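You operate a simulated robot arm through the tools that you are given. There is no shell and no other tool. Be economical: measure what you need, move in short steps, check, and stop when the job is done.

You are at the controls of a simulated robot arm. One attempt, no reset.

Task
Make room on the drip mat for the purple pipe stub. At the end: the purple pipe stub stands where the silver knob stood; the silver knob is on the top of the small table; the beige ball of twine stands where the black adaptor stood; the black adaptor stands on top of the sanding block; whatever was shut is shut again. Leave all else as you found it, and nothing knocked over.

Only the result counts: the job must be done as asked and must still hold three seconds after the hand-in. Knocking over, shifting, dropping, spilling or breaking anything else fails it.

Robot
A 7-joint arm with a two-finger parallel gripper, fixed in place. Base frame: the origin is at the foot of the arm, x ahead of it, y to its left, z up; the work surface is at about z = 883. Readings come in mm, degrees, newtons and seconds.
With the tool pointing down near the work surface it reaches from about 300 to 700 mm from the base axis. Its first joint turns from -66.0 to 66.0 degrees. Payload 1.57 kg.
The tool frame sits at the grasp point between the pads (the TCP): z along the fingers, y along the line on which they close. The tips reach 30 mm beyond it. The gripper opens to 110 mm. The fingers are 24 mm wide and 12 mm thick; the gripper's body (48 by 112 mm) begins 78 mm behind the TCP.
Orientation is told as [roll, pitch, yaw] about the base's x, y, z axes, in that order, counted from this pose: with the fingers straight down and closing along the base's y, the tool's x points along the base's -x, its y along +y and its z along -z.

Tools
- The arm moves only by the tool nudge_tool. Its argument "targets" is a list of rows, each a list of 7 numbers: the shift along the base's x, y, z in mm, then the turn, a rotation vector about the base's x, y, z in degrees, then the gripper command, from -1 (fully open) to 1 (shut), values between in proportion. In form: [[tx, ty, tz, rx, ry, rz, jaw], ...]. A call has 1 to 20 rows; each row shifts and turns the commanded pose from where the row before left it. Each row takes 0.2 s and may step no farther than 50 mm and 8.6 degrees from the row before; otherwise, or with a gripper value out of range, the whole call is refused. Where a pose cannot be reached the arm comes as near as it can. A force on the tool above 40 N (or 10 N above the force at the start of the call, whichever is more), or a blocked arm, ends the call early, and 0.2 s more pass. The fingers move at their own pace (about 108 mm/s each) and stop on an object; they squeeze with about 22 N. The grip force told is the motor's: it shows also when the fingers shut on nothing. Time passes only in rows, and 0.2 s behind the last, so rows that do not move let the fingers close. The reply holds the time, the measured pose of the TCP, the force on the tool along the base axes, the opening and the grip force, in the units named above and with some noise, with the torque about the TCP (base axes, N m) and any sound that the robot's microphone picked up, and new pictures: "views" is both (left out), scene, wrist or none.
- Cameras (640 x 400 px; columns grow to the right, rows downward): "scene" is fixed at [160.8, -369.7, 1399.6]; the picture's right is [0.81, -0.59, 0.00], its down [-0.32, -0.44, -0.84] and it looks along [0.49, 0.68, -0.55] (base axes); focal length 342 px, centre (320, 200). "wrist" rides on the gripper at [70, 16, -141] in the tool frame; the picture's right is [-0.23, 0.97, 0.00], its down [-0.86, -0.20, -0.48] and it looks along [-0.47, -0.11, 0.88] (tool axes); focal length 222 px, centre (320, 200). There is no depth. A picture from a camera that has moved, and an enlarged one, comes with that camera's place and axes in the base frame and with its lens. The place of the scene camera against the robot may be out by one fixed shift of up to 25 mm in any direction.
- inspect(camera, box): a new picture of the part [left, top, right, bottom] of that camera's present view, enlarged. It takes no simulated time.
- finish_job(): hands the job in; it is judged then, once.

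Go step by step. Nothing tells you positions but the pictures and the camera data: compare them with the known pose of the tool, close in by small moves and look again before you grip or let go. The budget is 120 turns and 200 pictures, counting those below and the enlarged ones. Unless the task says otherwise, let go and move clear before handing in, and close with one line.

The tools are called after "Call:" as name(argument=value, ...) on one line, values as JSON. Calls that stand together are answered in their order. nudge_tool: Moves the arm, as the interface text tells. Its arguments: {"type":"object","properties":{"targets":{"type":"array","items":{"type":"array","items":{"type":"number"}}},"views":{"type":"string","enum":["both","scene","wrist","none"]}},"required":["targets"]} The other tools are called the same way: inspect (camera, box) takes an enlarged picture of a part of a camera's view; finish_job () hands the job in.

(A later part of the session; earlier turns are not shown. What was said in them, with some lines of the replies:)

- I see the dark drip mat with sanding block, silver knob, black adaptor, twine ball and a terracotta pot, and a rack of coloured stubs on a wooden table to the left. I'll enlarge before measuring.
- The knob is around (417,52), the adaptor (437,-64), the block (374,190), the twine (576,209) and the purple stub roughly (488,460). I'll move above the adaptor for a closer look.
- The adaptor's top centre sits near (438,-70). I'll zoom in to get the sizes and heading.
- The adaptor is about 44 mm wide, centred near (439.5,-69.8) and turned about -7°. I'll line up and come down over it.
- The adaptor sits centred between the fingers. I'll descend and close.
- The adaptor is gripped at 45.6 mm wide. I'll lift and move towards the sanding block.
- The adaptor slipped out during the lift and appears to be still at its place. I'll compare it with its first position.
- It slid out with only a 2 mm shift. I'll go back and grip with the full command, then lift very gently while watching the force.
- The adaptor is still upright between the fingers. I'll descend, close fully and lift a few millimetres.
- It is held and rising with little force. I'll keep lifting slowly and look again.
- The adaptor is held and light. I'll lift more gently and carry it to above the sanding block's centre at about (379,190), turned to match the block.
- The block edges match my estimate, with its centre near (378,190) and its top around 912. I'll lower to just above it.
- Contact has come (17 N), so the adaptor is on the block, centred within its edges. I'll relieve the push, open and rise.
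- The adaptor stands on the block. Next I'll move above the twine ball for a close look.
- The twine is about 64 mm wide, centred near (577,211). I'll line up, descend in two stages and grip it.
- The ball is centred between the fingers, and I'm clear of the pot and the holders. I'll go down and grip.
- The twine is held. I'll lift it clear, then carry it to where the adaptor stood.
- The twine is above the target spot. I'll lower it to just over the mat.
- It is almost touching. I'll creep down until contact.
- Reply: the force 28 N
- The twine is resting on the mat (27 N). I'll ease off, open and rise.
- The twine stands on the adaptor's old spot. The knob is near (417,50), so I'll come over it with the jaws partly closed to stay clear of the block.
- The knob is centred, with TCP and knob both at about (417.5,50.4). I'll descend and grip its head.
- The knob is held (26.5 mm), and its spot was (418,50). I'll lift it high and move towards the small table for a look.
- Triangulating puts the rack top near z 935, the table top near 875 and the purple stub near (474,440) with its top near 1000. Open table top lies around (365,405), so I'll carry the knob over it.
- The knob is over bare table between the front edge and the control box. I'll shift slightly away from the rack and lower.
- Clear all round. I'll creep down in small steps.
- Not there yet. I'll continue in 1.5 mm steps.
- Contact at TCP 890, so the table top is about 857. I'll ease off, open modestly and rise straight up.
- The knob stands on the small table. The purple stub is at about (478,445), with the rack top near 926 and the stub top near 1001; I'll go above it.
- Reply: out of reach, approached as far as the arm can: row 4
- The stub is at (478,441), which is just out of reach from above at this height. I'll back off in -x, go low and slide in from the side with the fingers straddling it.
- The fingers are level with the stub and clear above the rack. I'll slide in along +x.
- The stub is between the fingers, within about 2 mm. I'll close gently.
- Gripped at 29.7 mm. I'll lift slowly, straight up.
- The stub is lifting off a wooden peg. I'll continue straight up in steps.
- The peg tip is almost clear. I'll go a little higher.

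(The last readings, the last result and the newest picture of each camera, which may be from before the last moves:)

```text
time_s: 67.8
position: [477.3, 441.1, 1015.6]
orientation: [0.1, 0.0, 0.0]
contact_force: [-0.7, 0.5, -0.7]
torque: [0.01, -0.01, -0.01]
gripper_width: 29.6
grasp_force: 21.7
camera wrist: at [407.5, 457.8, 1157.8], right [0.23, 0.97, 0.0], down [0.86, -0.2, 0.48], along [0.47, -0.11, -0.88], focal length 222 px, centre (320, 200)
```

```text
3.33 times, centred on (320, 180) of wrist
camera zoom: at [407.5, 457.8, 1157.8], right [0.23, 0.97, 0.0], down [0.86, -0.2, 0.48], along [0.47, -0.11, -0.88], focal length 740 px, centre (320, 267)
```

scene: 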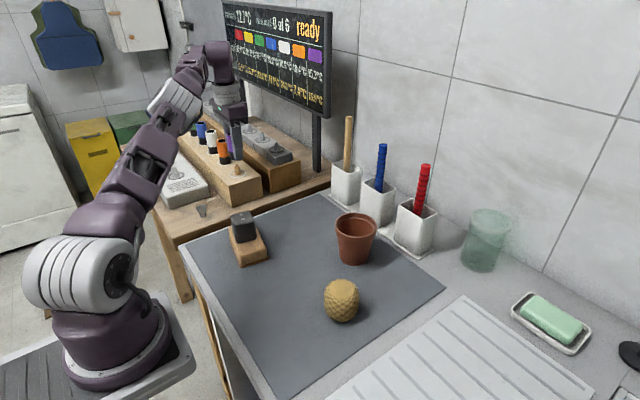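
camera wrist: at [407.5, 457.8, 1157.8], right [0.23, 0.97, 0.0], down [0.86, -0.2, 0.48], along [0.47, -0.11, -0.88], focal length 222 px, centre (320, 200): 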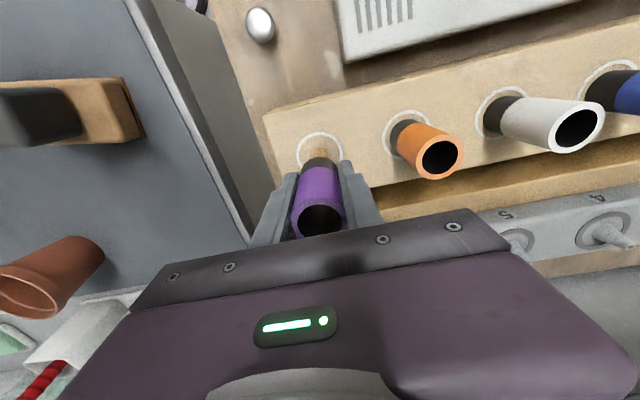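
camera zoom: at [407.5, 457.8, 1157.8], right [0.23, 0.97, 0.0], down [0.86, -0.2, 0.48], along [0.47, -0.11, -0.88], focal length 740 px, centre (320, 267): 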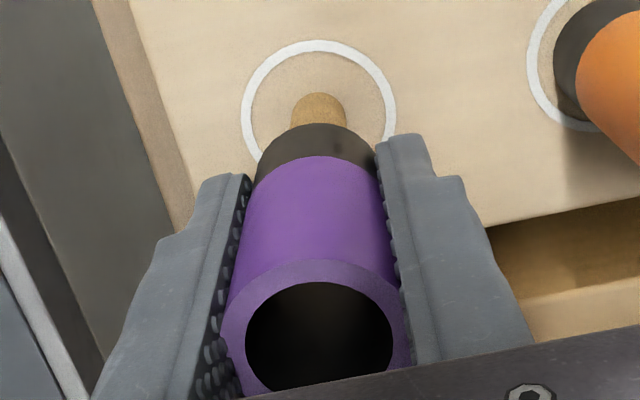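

The stub has cleared the peg. I'll carry it out over the rack end and towards the knob's old spot at (418,50), rising a little to pass above the adaptor.

Call:
nudge_tool(targets=[[0, -8, 1, 0, 0, 0, 1], [0, -15, 0, 0, 0, 0, 1], [0, -22, 0, 0, 0, 0, 1], [0, -25, 5, 0, 0, 0, 1], [0, -25, 8, 0, 0, 0, 1], [-5.9, -25, 8, 0, 0, 0, 1], [-5.9, -25, 8, 0, 0, 0, 1], [-5.9, -25, 6, 0, 0, 0, 1], [-5.9, -25, 0, 0, 0, 0, 1], [-5.9, -25, 0, 0, 0, 0, 1], [-5.9, -25, 0, 0, 0, 0, 1], [-5.9, -25, 0, 0, 0, 0, 1], [-5.9, -25, 0, 0, 0, 0, 1], [-5.9, -25, 0, 0, 0, 0, 1], [-5.9, -25, 0, 0, 0, 0, 1], [0, -20, 0, 0, 0, 0, 1], [0, -14, 0, 0, 0, 0, 1], [0, -8, 0, 0, 0, 0, 1], [0, -4, 0, 0, 0, 0, 1], [0, 0, 0, 0, 0, 0, 1]])

Call:
inspect(camera="scene", box=[240, 160, 400, 310])

```text
time_s: 72.0
position: [417.7, 50.7, 1054.1]
orientation: [0.0, 0.0, 0.0]
contact_force: [0.2, 0.4, 0.0]
torque: [0.01, 0.0, 0.02]
gripper_width: 29.9
grasp_force: 21.9
camera wrist: at [348.7, 68.4, 1194.7], right [0.23, 0.97, 0.0], down [0.86, -0.2, 0.48], along [0.47, -0.11, -0.88], focal length 222 px, centre (320, 200)
```

scene: 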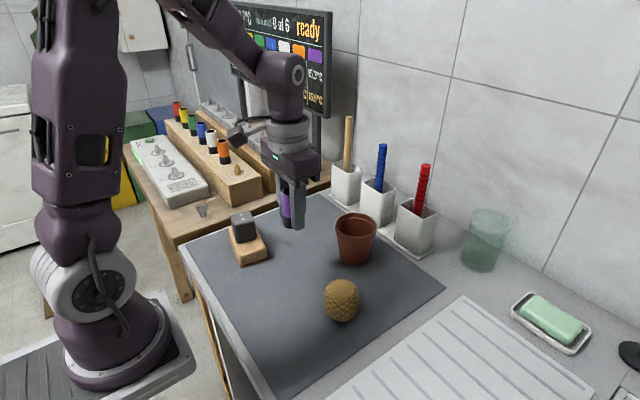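
wrist: 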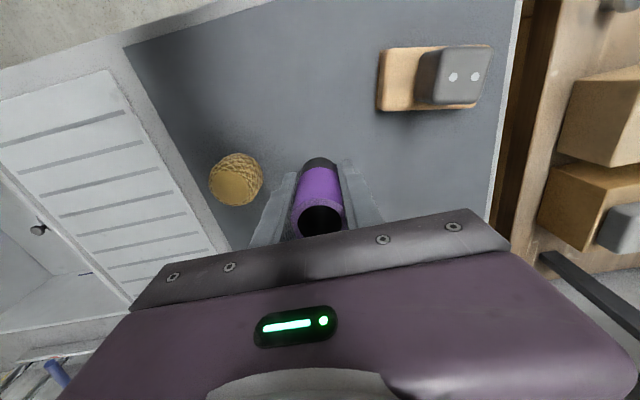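

```text
2.67 times, centred on (320, 235) of scene
camera zoom: at [160.8, -369.7, 1399.6], right [0.81, -0.59, 0.0], down [-0.32, -0.44, -0.84], along [0.49, 0.68, -0.55], focal length 914 px, centre (320, 107)
```

zoom: 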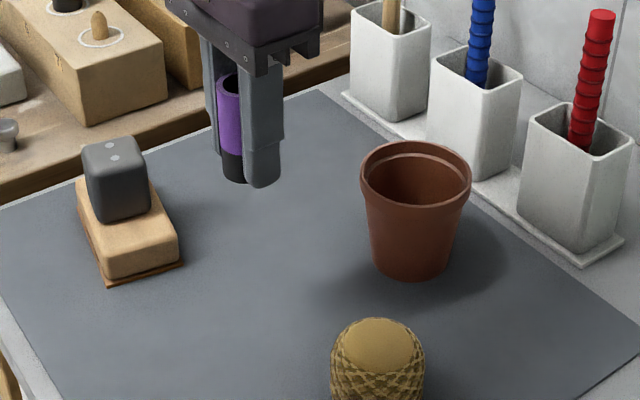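

The stub is over the knob's old spot. I'll lower to just above the mat.

Call:
nudge_tool(targets=[[0, -0.4, -10, 0, 0, 0, 1], [0.3, 0, -20, 0, 0, 0, 1], [0, 0, -25, 0, 0, 0, 1], [0, 0, -25, 0, 0, 0, 1], [0, 0, -20, 0, 0, 0, 1], [0, 0, -14, 0, 0, 0, 1], [0, 0, -8, 0, 0, 0, 1], [0, 0, 0, 0, 0, 0, 1]])

Call:
inspect(camera="scene", box=[250, 220, 350, 300])

```text
time_s: 73.8
position: [418.9, 49.2, 932.0]
orientation: [0.0, -0.1, 0.1]
contact_force: [-0.3, 0.6, 0.4]
torque: [-0.01, 0.01, 0.0]
gripper_width: 29.9
grasp_force: 22.0
camera wrist: at [349.0, 65.2, 1072.2], right [0.23, 0.97, 0.0], down [0.86, -0.2, 0.48], along [0.47, -0.11, -0.88], focal length 222 px, centre (320, 200)
```

scene: 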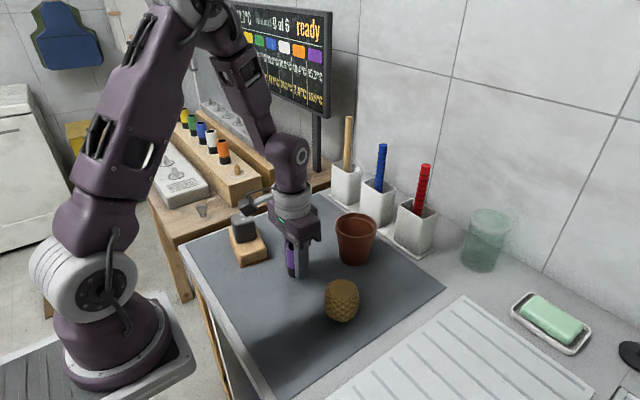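
wrist: 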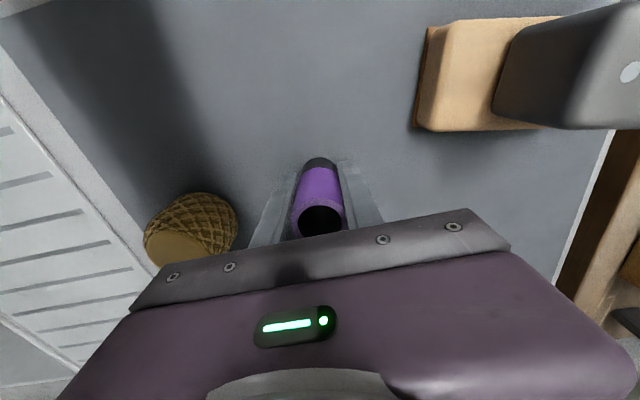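

```text
5.00 times, centred on (300, 260) of scene
camera zoom: at [160.8, -369.7, 1399.6], right [0.81, -0.59, 0.0], down [-0.32, -0.44, -0.84], along [0.49, 0.68, -0.55], focal length 1713 px, centre (420, -100)
```

zoom: 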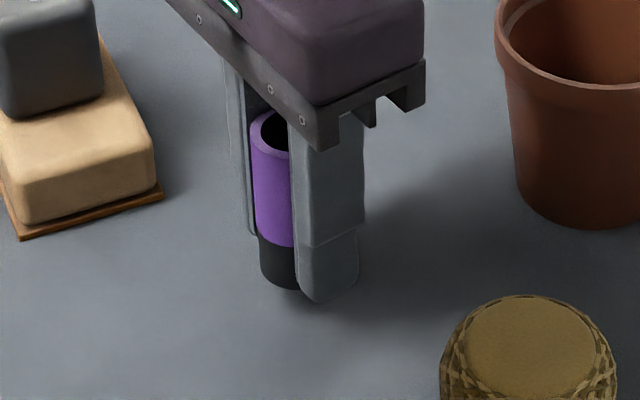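

It lines up with the knob's original picture position. I'll creep down to contact.

Call:
nudge_tool(targets=[[-0.4, 0.4, -1.5, 0, 0, 0, 1], [0, 0, -1.5, 0, 0, 0, 1], [0, 0, -1.5, 0, 0, 0, 1], [0, 0, 0, 0, 0, 0, 1]], views="none")

```text
time_s: 74.8
position: [420.0, 51.0, 925.8]
orientation: [0.0, 0.1, 0.0]
contact_force: [0.5, 0.6, -1.2]
torque: [0.04, -0.03, 0.01]
gripper_width: 29.9
grasp_force: 22.4
```

Call:
nudge_tool(targets=[[-0.5, 0, -1.2, 0, 0, 0, 1], [0, 0, -1.2, 0, 0, 0, 1], [0, 0, 0, 0, 0, 0, 1]], views="none")

```text
time_s: 75.6
position: [417.9, 49.7, 924.7]
orientation: [0.1, 0.0, 0.1]
contact_force: [0.7, -0.2, 0.4]
torque: [0.03, 0.01, -0.02]
gripper_width: 29.8
grasp_force: 21.6
```

Call:
nudge_tool(targets=[[0, 0, -1.2, 0, 0, 0, 1], [0, 0, -1, 0, 0, 0, 1], [0, 0, 0, 0, 0, 0, 1]], views="scene")

Call:
inspect(camera="scene", box=[250, 220, 350, 300])

```text
time_s: 76.4
position: [417.4, 49.8, 921.6]
orientation: [0.0, 0.0, 0.0]
contact_force: [-0.2, 0.2, -0.4]
torque: [0.01, -0.01, -0.01]
gripper_width: 29.6
grasp_force: 22.2
```

scene: 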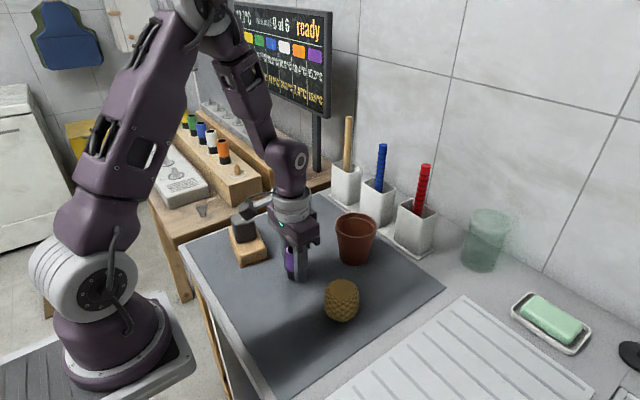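

```text
5.00 times, centred on (300, 260) of scene
camera zoom: at [160.8, -369.7, 1399.6], right [0.81, -0.59, 0.0], down [-0.32, -0.44, -0.84], along [0.49, 0.68, -0.55], focal length 1713 px, centre (420, -100)
```

zoom: 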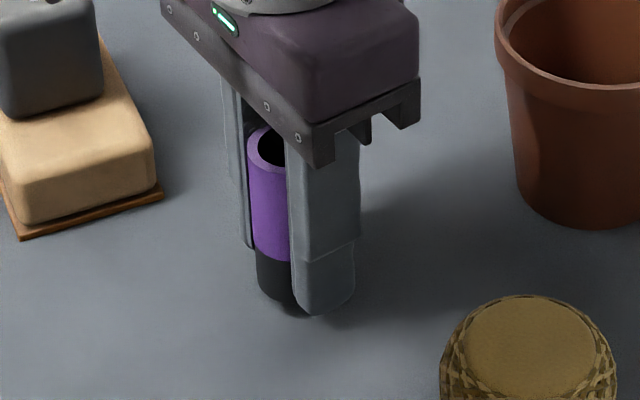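

Call:
nudge_tool(targets=[[0, 0, -1, 0, 0, 0, 1], [0, 0, -1, 0, 0, 0, 1], [0, 0, 0, 0, 0, 0, 1]], views="none")

```text
time_s: 77.2
position: [417.7, 50.5, 921.3]
orientation: [0.0, 0.1, 0.1]
contact_force: [-0.2, 0.8, -1.0]
torque: [0.01, -0.02, 0.02]
gripper_width: 29.8
grasp_force: 22.2
```

Call:
nudge_tool(targets=[[0, 0, -1, 0, 0, 0, 1], [0, 0, -0.8, 0, 0, 0, 1], [0, 0, 0, 0, 0, 0, 1]], views="none")

```text
time_s: 78.0
position: [416.5, 52.7, 919.7]
orientation: [0.0, -0.1, 0.1]
contact_force: [1.3, 0.0, 0.0]
torque: [-0.01, 0.03, 0.02]
gripper_width: 29.7
grasp_force: 22.4
```

Call:
nudge_tool(targets=[[0, 0, -0.8, 0, 0, 0, 1], [0, 0, -0.8, 0, 0, 0, 1], [0, 0, 0, 0, 0, 0, 1]])

Call:
inspect(camera="scene", box=[260, 240, 330, 300])

```text
time_s: 78.8
position: [417.0, 51.0, 916.8]
orientation: [0.1, -0.1, 0.0]
contact_force: [-0.7, -0.4, -0.9]
torque: [-0.01, -0.02, 0.08]
gripper_width: 29.9
grasp_force: 21.5
camera wrist: at [348.2, 68.0, 1058.7], right [0.23, 0.97, 0.0], down [0.86, -0.2, 0.48], along [0.47, -0.11, -0.88], focal length 222 px, centre (320, 200)
```

scene: 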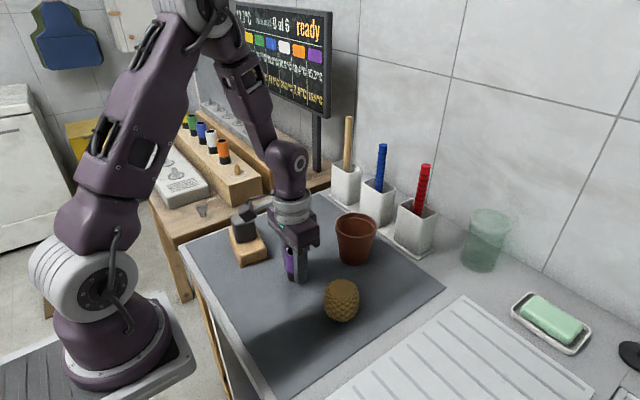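
wrist: 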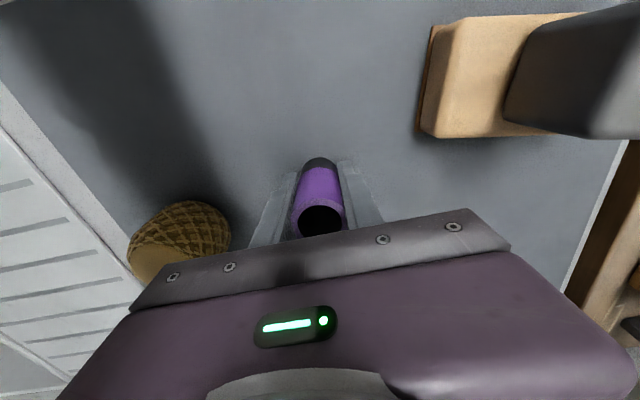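

```text
6.67 times, centred on (295, 270) of scene
camera zoom: at [160.8, -369.7, 1399.6], right [0.81, -0.59, 0.0], down [-0.32, -0.44, -0.84], along [0.49, 0.68, -0.55], focal length 2284 px, centre (487, -267)
```

zoom: 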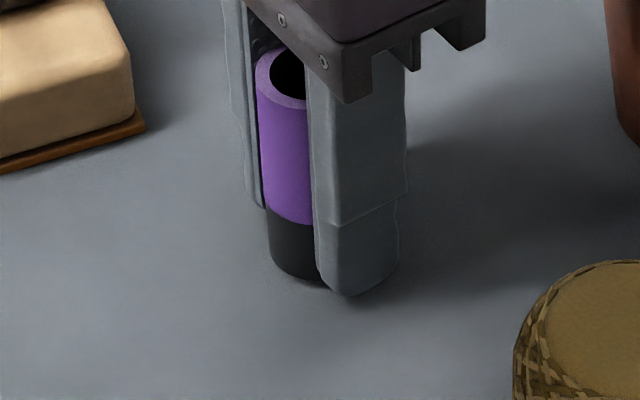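

Call:
nudge_tool(targets=[[0, 0, -0.7, 0, 0, 0, 1], [0, 0, -0.7, 0, 0, 0, 1], [0, 0, 0, 0, 0, 0, 1]], views="none")

```text
time_s: 79.6
position: [418.6, 50.5, 916.3]
orientation: [-0.1, 0.0, 0.0]
contact_force: [-0.9, -0.3, -0.2]
torque: [0.01, 0.01, 0.0]
gripper_width: 29.9
grasp_force: 21.9
```

Call:
nudge_tool(targets=[[0, 0, -0.6, 0, 0, 0, 1], [0, 0, 0, 0, 0, 0, 1]], views="none")

```text
time_s: 80.2
position: [417.8, 51.3, 915.7]
orientation: [0.0, 0.0, 0.1]
contact_force: [-0.3, 0.1, -0.2]
torque: [0.02, 0.0, -0.01]
gripper_width: 29.5
grasp_force: 21.6
```

Call:
nudge_tool(targets=[[0, 0, -0.6, 0, 0, 0, 1], [0, 0, 0, 0, 0, 0, 1]], views="none")

Call:
inspect(camera="scene", box=[275, 260, 325, 295])

```text
time_s: 80.8
position: [417.7, 51.1, 915.7]
orientation: [0.1, 0.0, 0.1]
contact_force: [-0.2, -0.1, 0.2]
torque: [0.02, -0.03, -0.03]
gripper_width: 29.8
grasp_force: 22.0
```

```text
11.43 times, centred on (300, 278) of scene
camera zoom: at [160.8, -369.7, 1399.6], right [0.81, -0.59, 0.0], down [-0.32, -0.44, -0.84], along [0.49, 0.68, -0.55], focal length 3915 px, centre (549, -686)
```

zoom: 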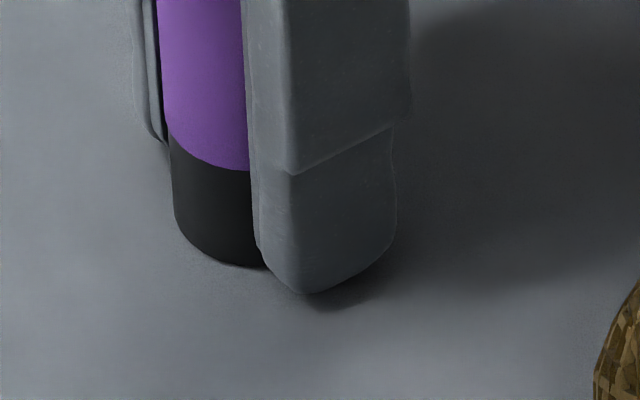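

Call:
nudge_tool(targets=[[0, 0, -0.6, 0, 0, 0, 1], [0, 0, -0.6, 0, 0, 0, 1], [0, 0, 0, 0, 0, 0, 1]], views="none")

```text
time_s: 81.6
position: [416.9, 51.0, 913.6]
orientation: [0.0, 0.0, 0.0]
contact_force: [-1.4, -0.8, 12.0]
torque: [-0.01, 0.0, 0.01]
gripper_width: 30.1
grasp_force: 22.1
```

Contact at about 914. I'll ease off slightly, open slowly and rise straight up.

Call:
nudge_tool(targets=[[0, 0, 0.5, 0, 0, 0, 1], [0, 0, 0, 0, 0, 0, 0.4], [0, 0, 0, 0, 0, 0, 0.3], [0, 0, 0, 0, 0, 0, 0.1], [0, 0, 0, 0, 0, 0, -0.1], [0, 0, 0, 0, 0, 0, -0.1]], views="wrist")

Call:
inspect(camera="scene", box=[260, 230, 340, 295])

```text
time_s: 83.0
position: [417.4, 49.8, 914.0]
orientation: [0.0, 0.1, 0.0]
contact_force: [-0.7, 0.1, 0.2]
torque: [-0.02, 0.02, -0.03]
gripper_width: 60.7
grasp_force: 0.1
camera wrist: at [347.9, 67.0, 1055.1], right [0.23, 0.97, 0.0], down [0.86, -0.2, 0.48], along [0.47, -0.11, -0.88], focal length 222 px, centre (320, 200)
```

wrist: 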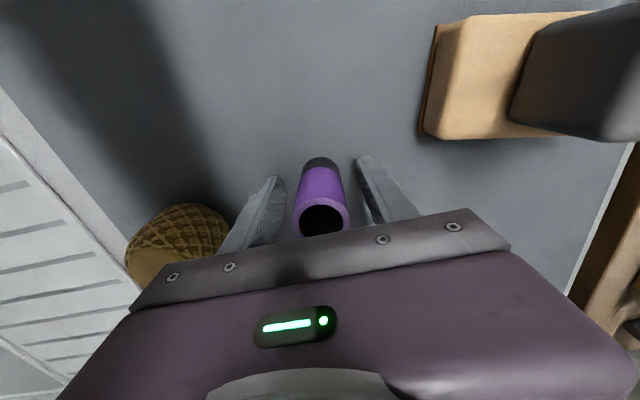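

```text
6.15 times, centred on (300, 262) of scene
camera zoom: at [160.8, -369.7, 1399.6], right [0.81, -0.59, 0.0], down [-0.32, -0.44, -0.84], along [0.49, 0.68, -0.55], focal length 2108 px, centre (443, -185)
```

zoom: 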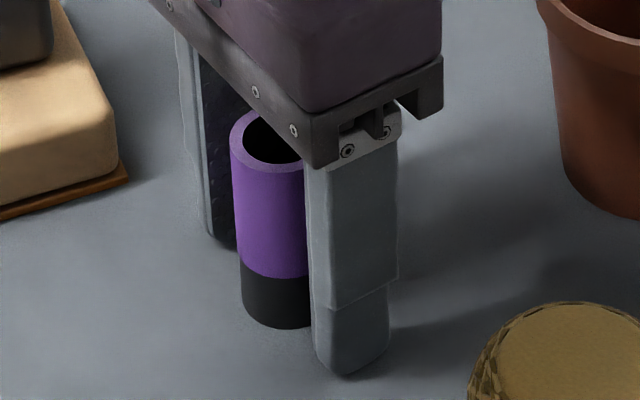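

The stub stands free and upright. I'll rise straight up and move aside for a final check.

Call:
nudge_tool(targets=[[0, 0, 10, 0, 0, 0, -0.1], [0, 0, 25, 0, 0, 0, -0.1], [0, 0, 40, 0, 0, 0, -0.1], [0, 0, 45, 0, 0, 0, -0.1], [0, 0, 45, 0, 0, 0, -0.1], [-15, 30, 40, 0, 0, 0, -0.1], [-15, 40, 40, 0, 0, 0, -0.1], [0, 40, 20, 0, 0, 0, -0.1], [0, 0, 0, 0, 0, 0, -0.1]])

Call:
inspect(camera="scene", box=[120, 100, 420, 330])

Call:
inspect(camera="scene", box=[270, 240, 380, 330])

Call:
inspect(camera="wrist", box=[120, 20, 440, 260])

```text
refused: row 6 steps farther than a row can; nothing moved
```

```text
1.74 times, centred on (270, 215) of scene
camera zoom: at [160.8, -369.7, 1399.6], right [0.81, -0.59, 0.0], down [-0.32, -0.44, -0.84], along [0.49, 0.68, -0.55], focal length 596 px, centre (407, 174)
```

zoom: 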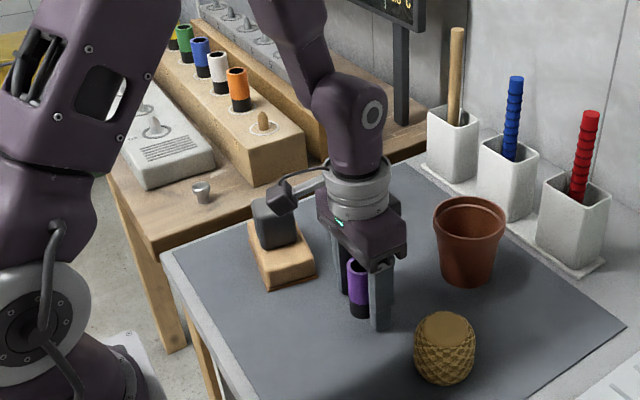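

```text
4.44 times, centred on (325, 285) of scene
camera zoom: at [160.8, -369.7, 1399.6], right [0.81, -0.59, 0.0], down [-0.32, -0.44, -0.84], along [0.49, 0.68, -0.55], focal length 1522 px, centre (298, -178)
```

zoom: 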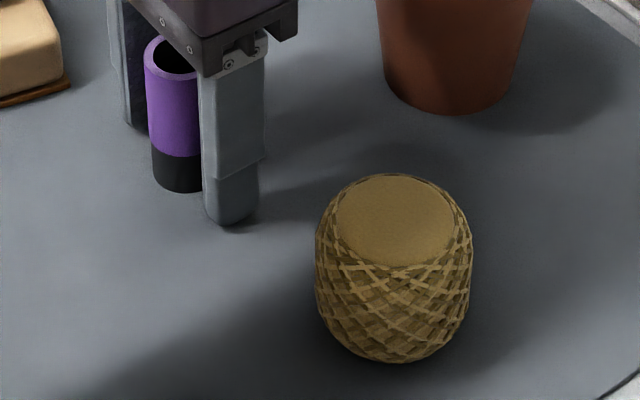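

```text
1.67 times, centred on (280, 140) of wrist
camera zoom: at [347.9, 67.0, 1055.1], right [0.23, 0.97, 0.0], down [0.86, -0.2, 0.48], along [0.47, -0.11, -0.88], focal length 370 px, centre (387, 300)
```

zoom: 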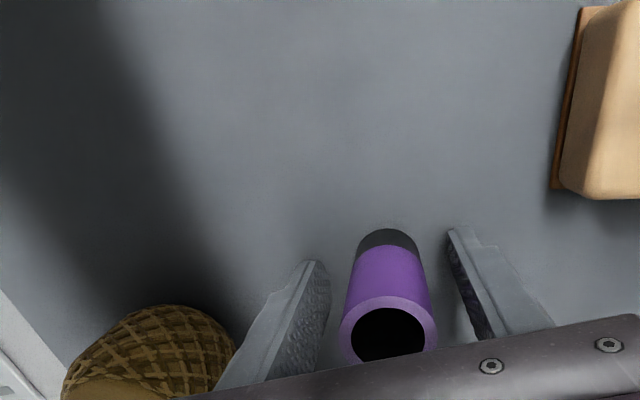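

The last move was refused for step size, so nothing moved. The stub sits within about 3 mm of the knob's old place; I'll rise with smaller steps.

Call:
nudge_tool(targets=[[0, 0, 10, 0, 0, 0, -0.1], [0, 0, 25, 0, 0, 0, -0.1], [0, 0, 40, 0, 0, 0, -0.1], [0, 0, 45, 0, 0, 0, -0.1], [0, 0, 45, 0, 0, 0, -0.1], [-10, 25, 30, 0, 0, 0, -0.1], [-10, 35, 30, 0, 0, 0, -0.1], [-10, 40, 20, 0, 0, 0, -0.1], [0, 30, 20, 0, 0, 0, -0.1], [0, 0, 0, 0, 0, 0, -0.1]])

Call:
inspect(camera="scene", box=[120, 100, 420, 330])

Call:
inspect(camera="wrist", box=[120, 20, 440, 260])

```text
time_s: 85.2
position: [388.8, 183.3, 1179.8]
orientation: [-0.1, 0.1, -0.1]
contact_force: [-0.4, 0.0, 0.2]
torque: [0.0, 0.01, 0.01]
gripper_width: 60.4
grasp_force: 0.0
camera wrist: at [319.4, 199.3, 1321.6], right [0.23, 0.97, 0.0], down [0.86, -0.2, 0.48], along [0.47, -0.11, -0.88], focal length 222 px, centre (320, 200)
```

scene: 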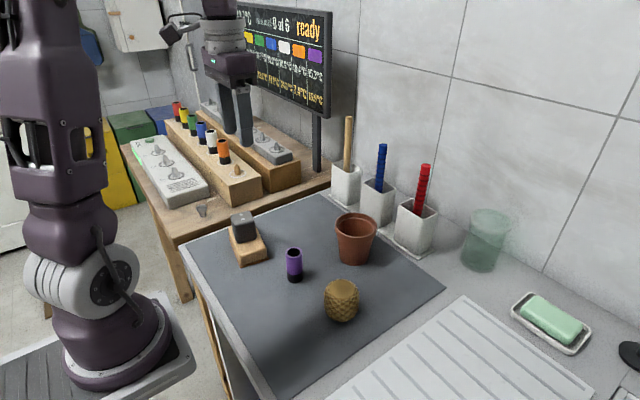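
wrist: 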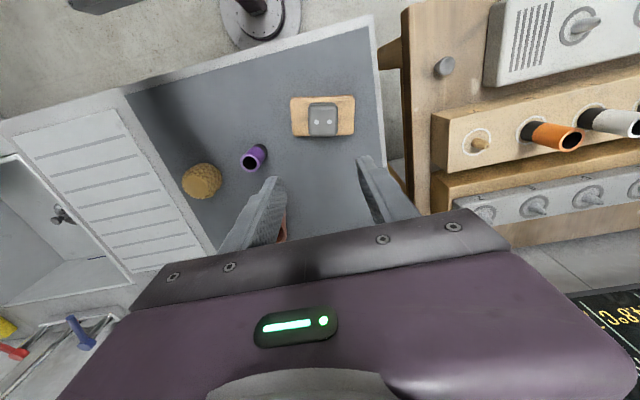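

```text
1.74 times, centred on (270, 215) of scene
camera zoom: at [160.8, -369.7, 1399.6], right [0.81, -0.59, 0.0], down [-0.32, -0.44, -0.84], along [0.49, 0.68, -0.55], focal length 596 px, centre (407, 174)
```

zoom: 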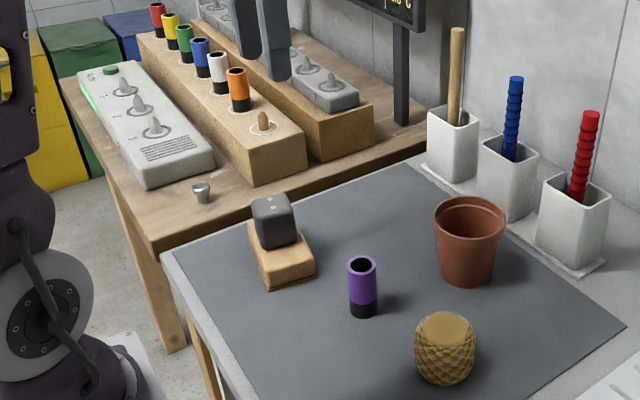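

```text
1.67 times, centred on (280, 140) of wrist
camera zoom: at [319.4, 199.3, 1321.6], right [0.23, 0.97, 0.0], down [0.86, -0.2, 0.48], along [0.47, -0.11, -0.88], focal length 370 px, centre (387, 300)
```

zoom: 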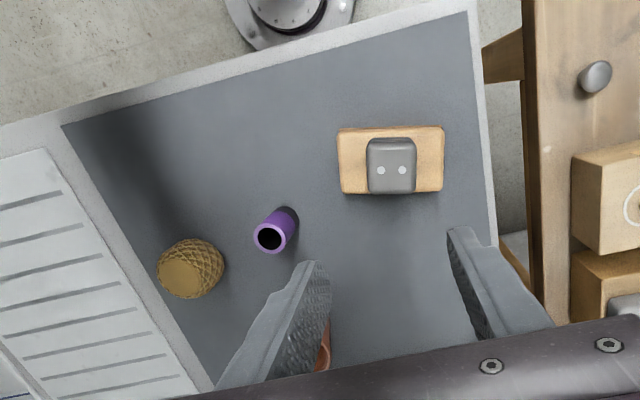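

Everything is in place: the stub is on the knob's spot, the twine on the adaptor's spot, the adaptor on the block and the knob upright on the small table. I opened nothing, the hand is clear, and I'm handing in.

Call:
finish_job()

```text
The job is handed in.
```

The job is handed in, with all four items where you asked, and nothing else looked moved or knocked over in the last pictures. The purple stub stands within about 3 mm of the silver knob's old spot. The adaptor slipped from the grip on the first lift and shifted about 2 mm, so I gripped it again. I saw nothing shut that needed opening, so there was nothing to close again.
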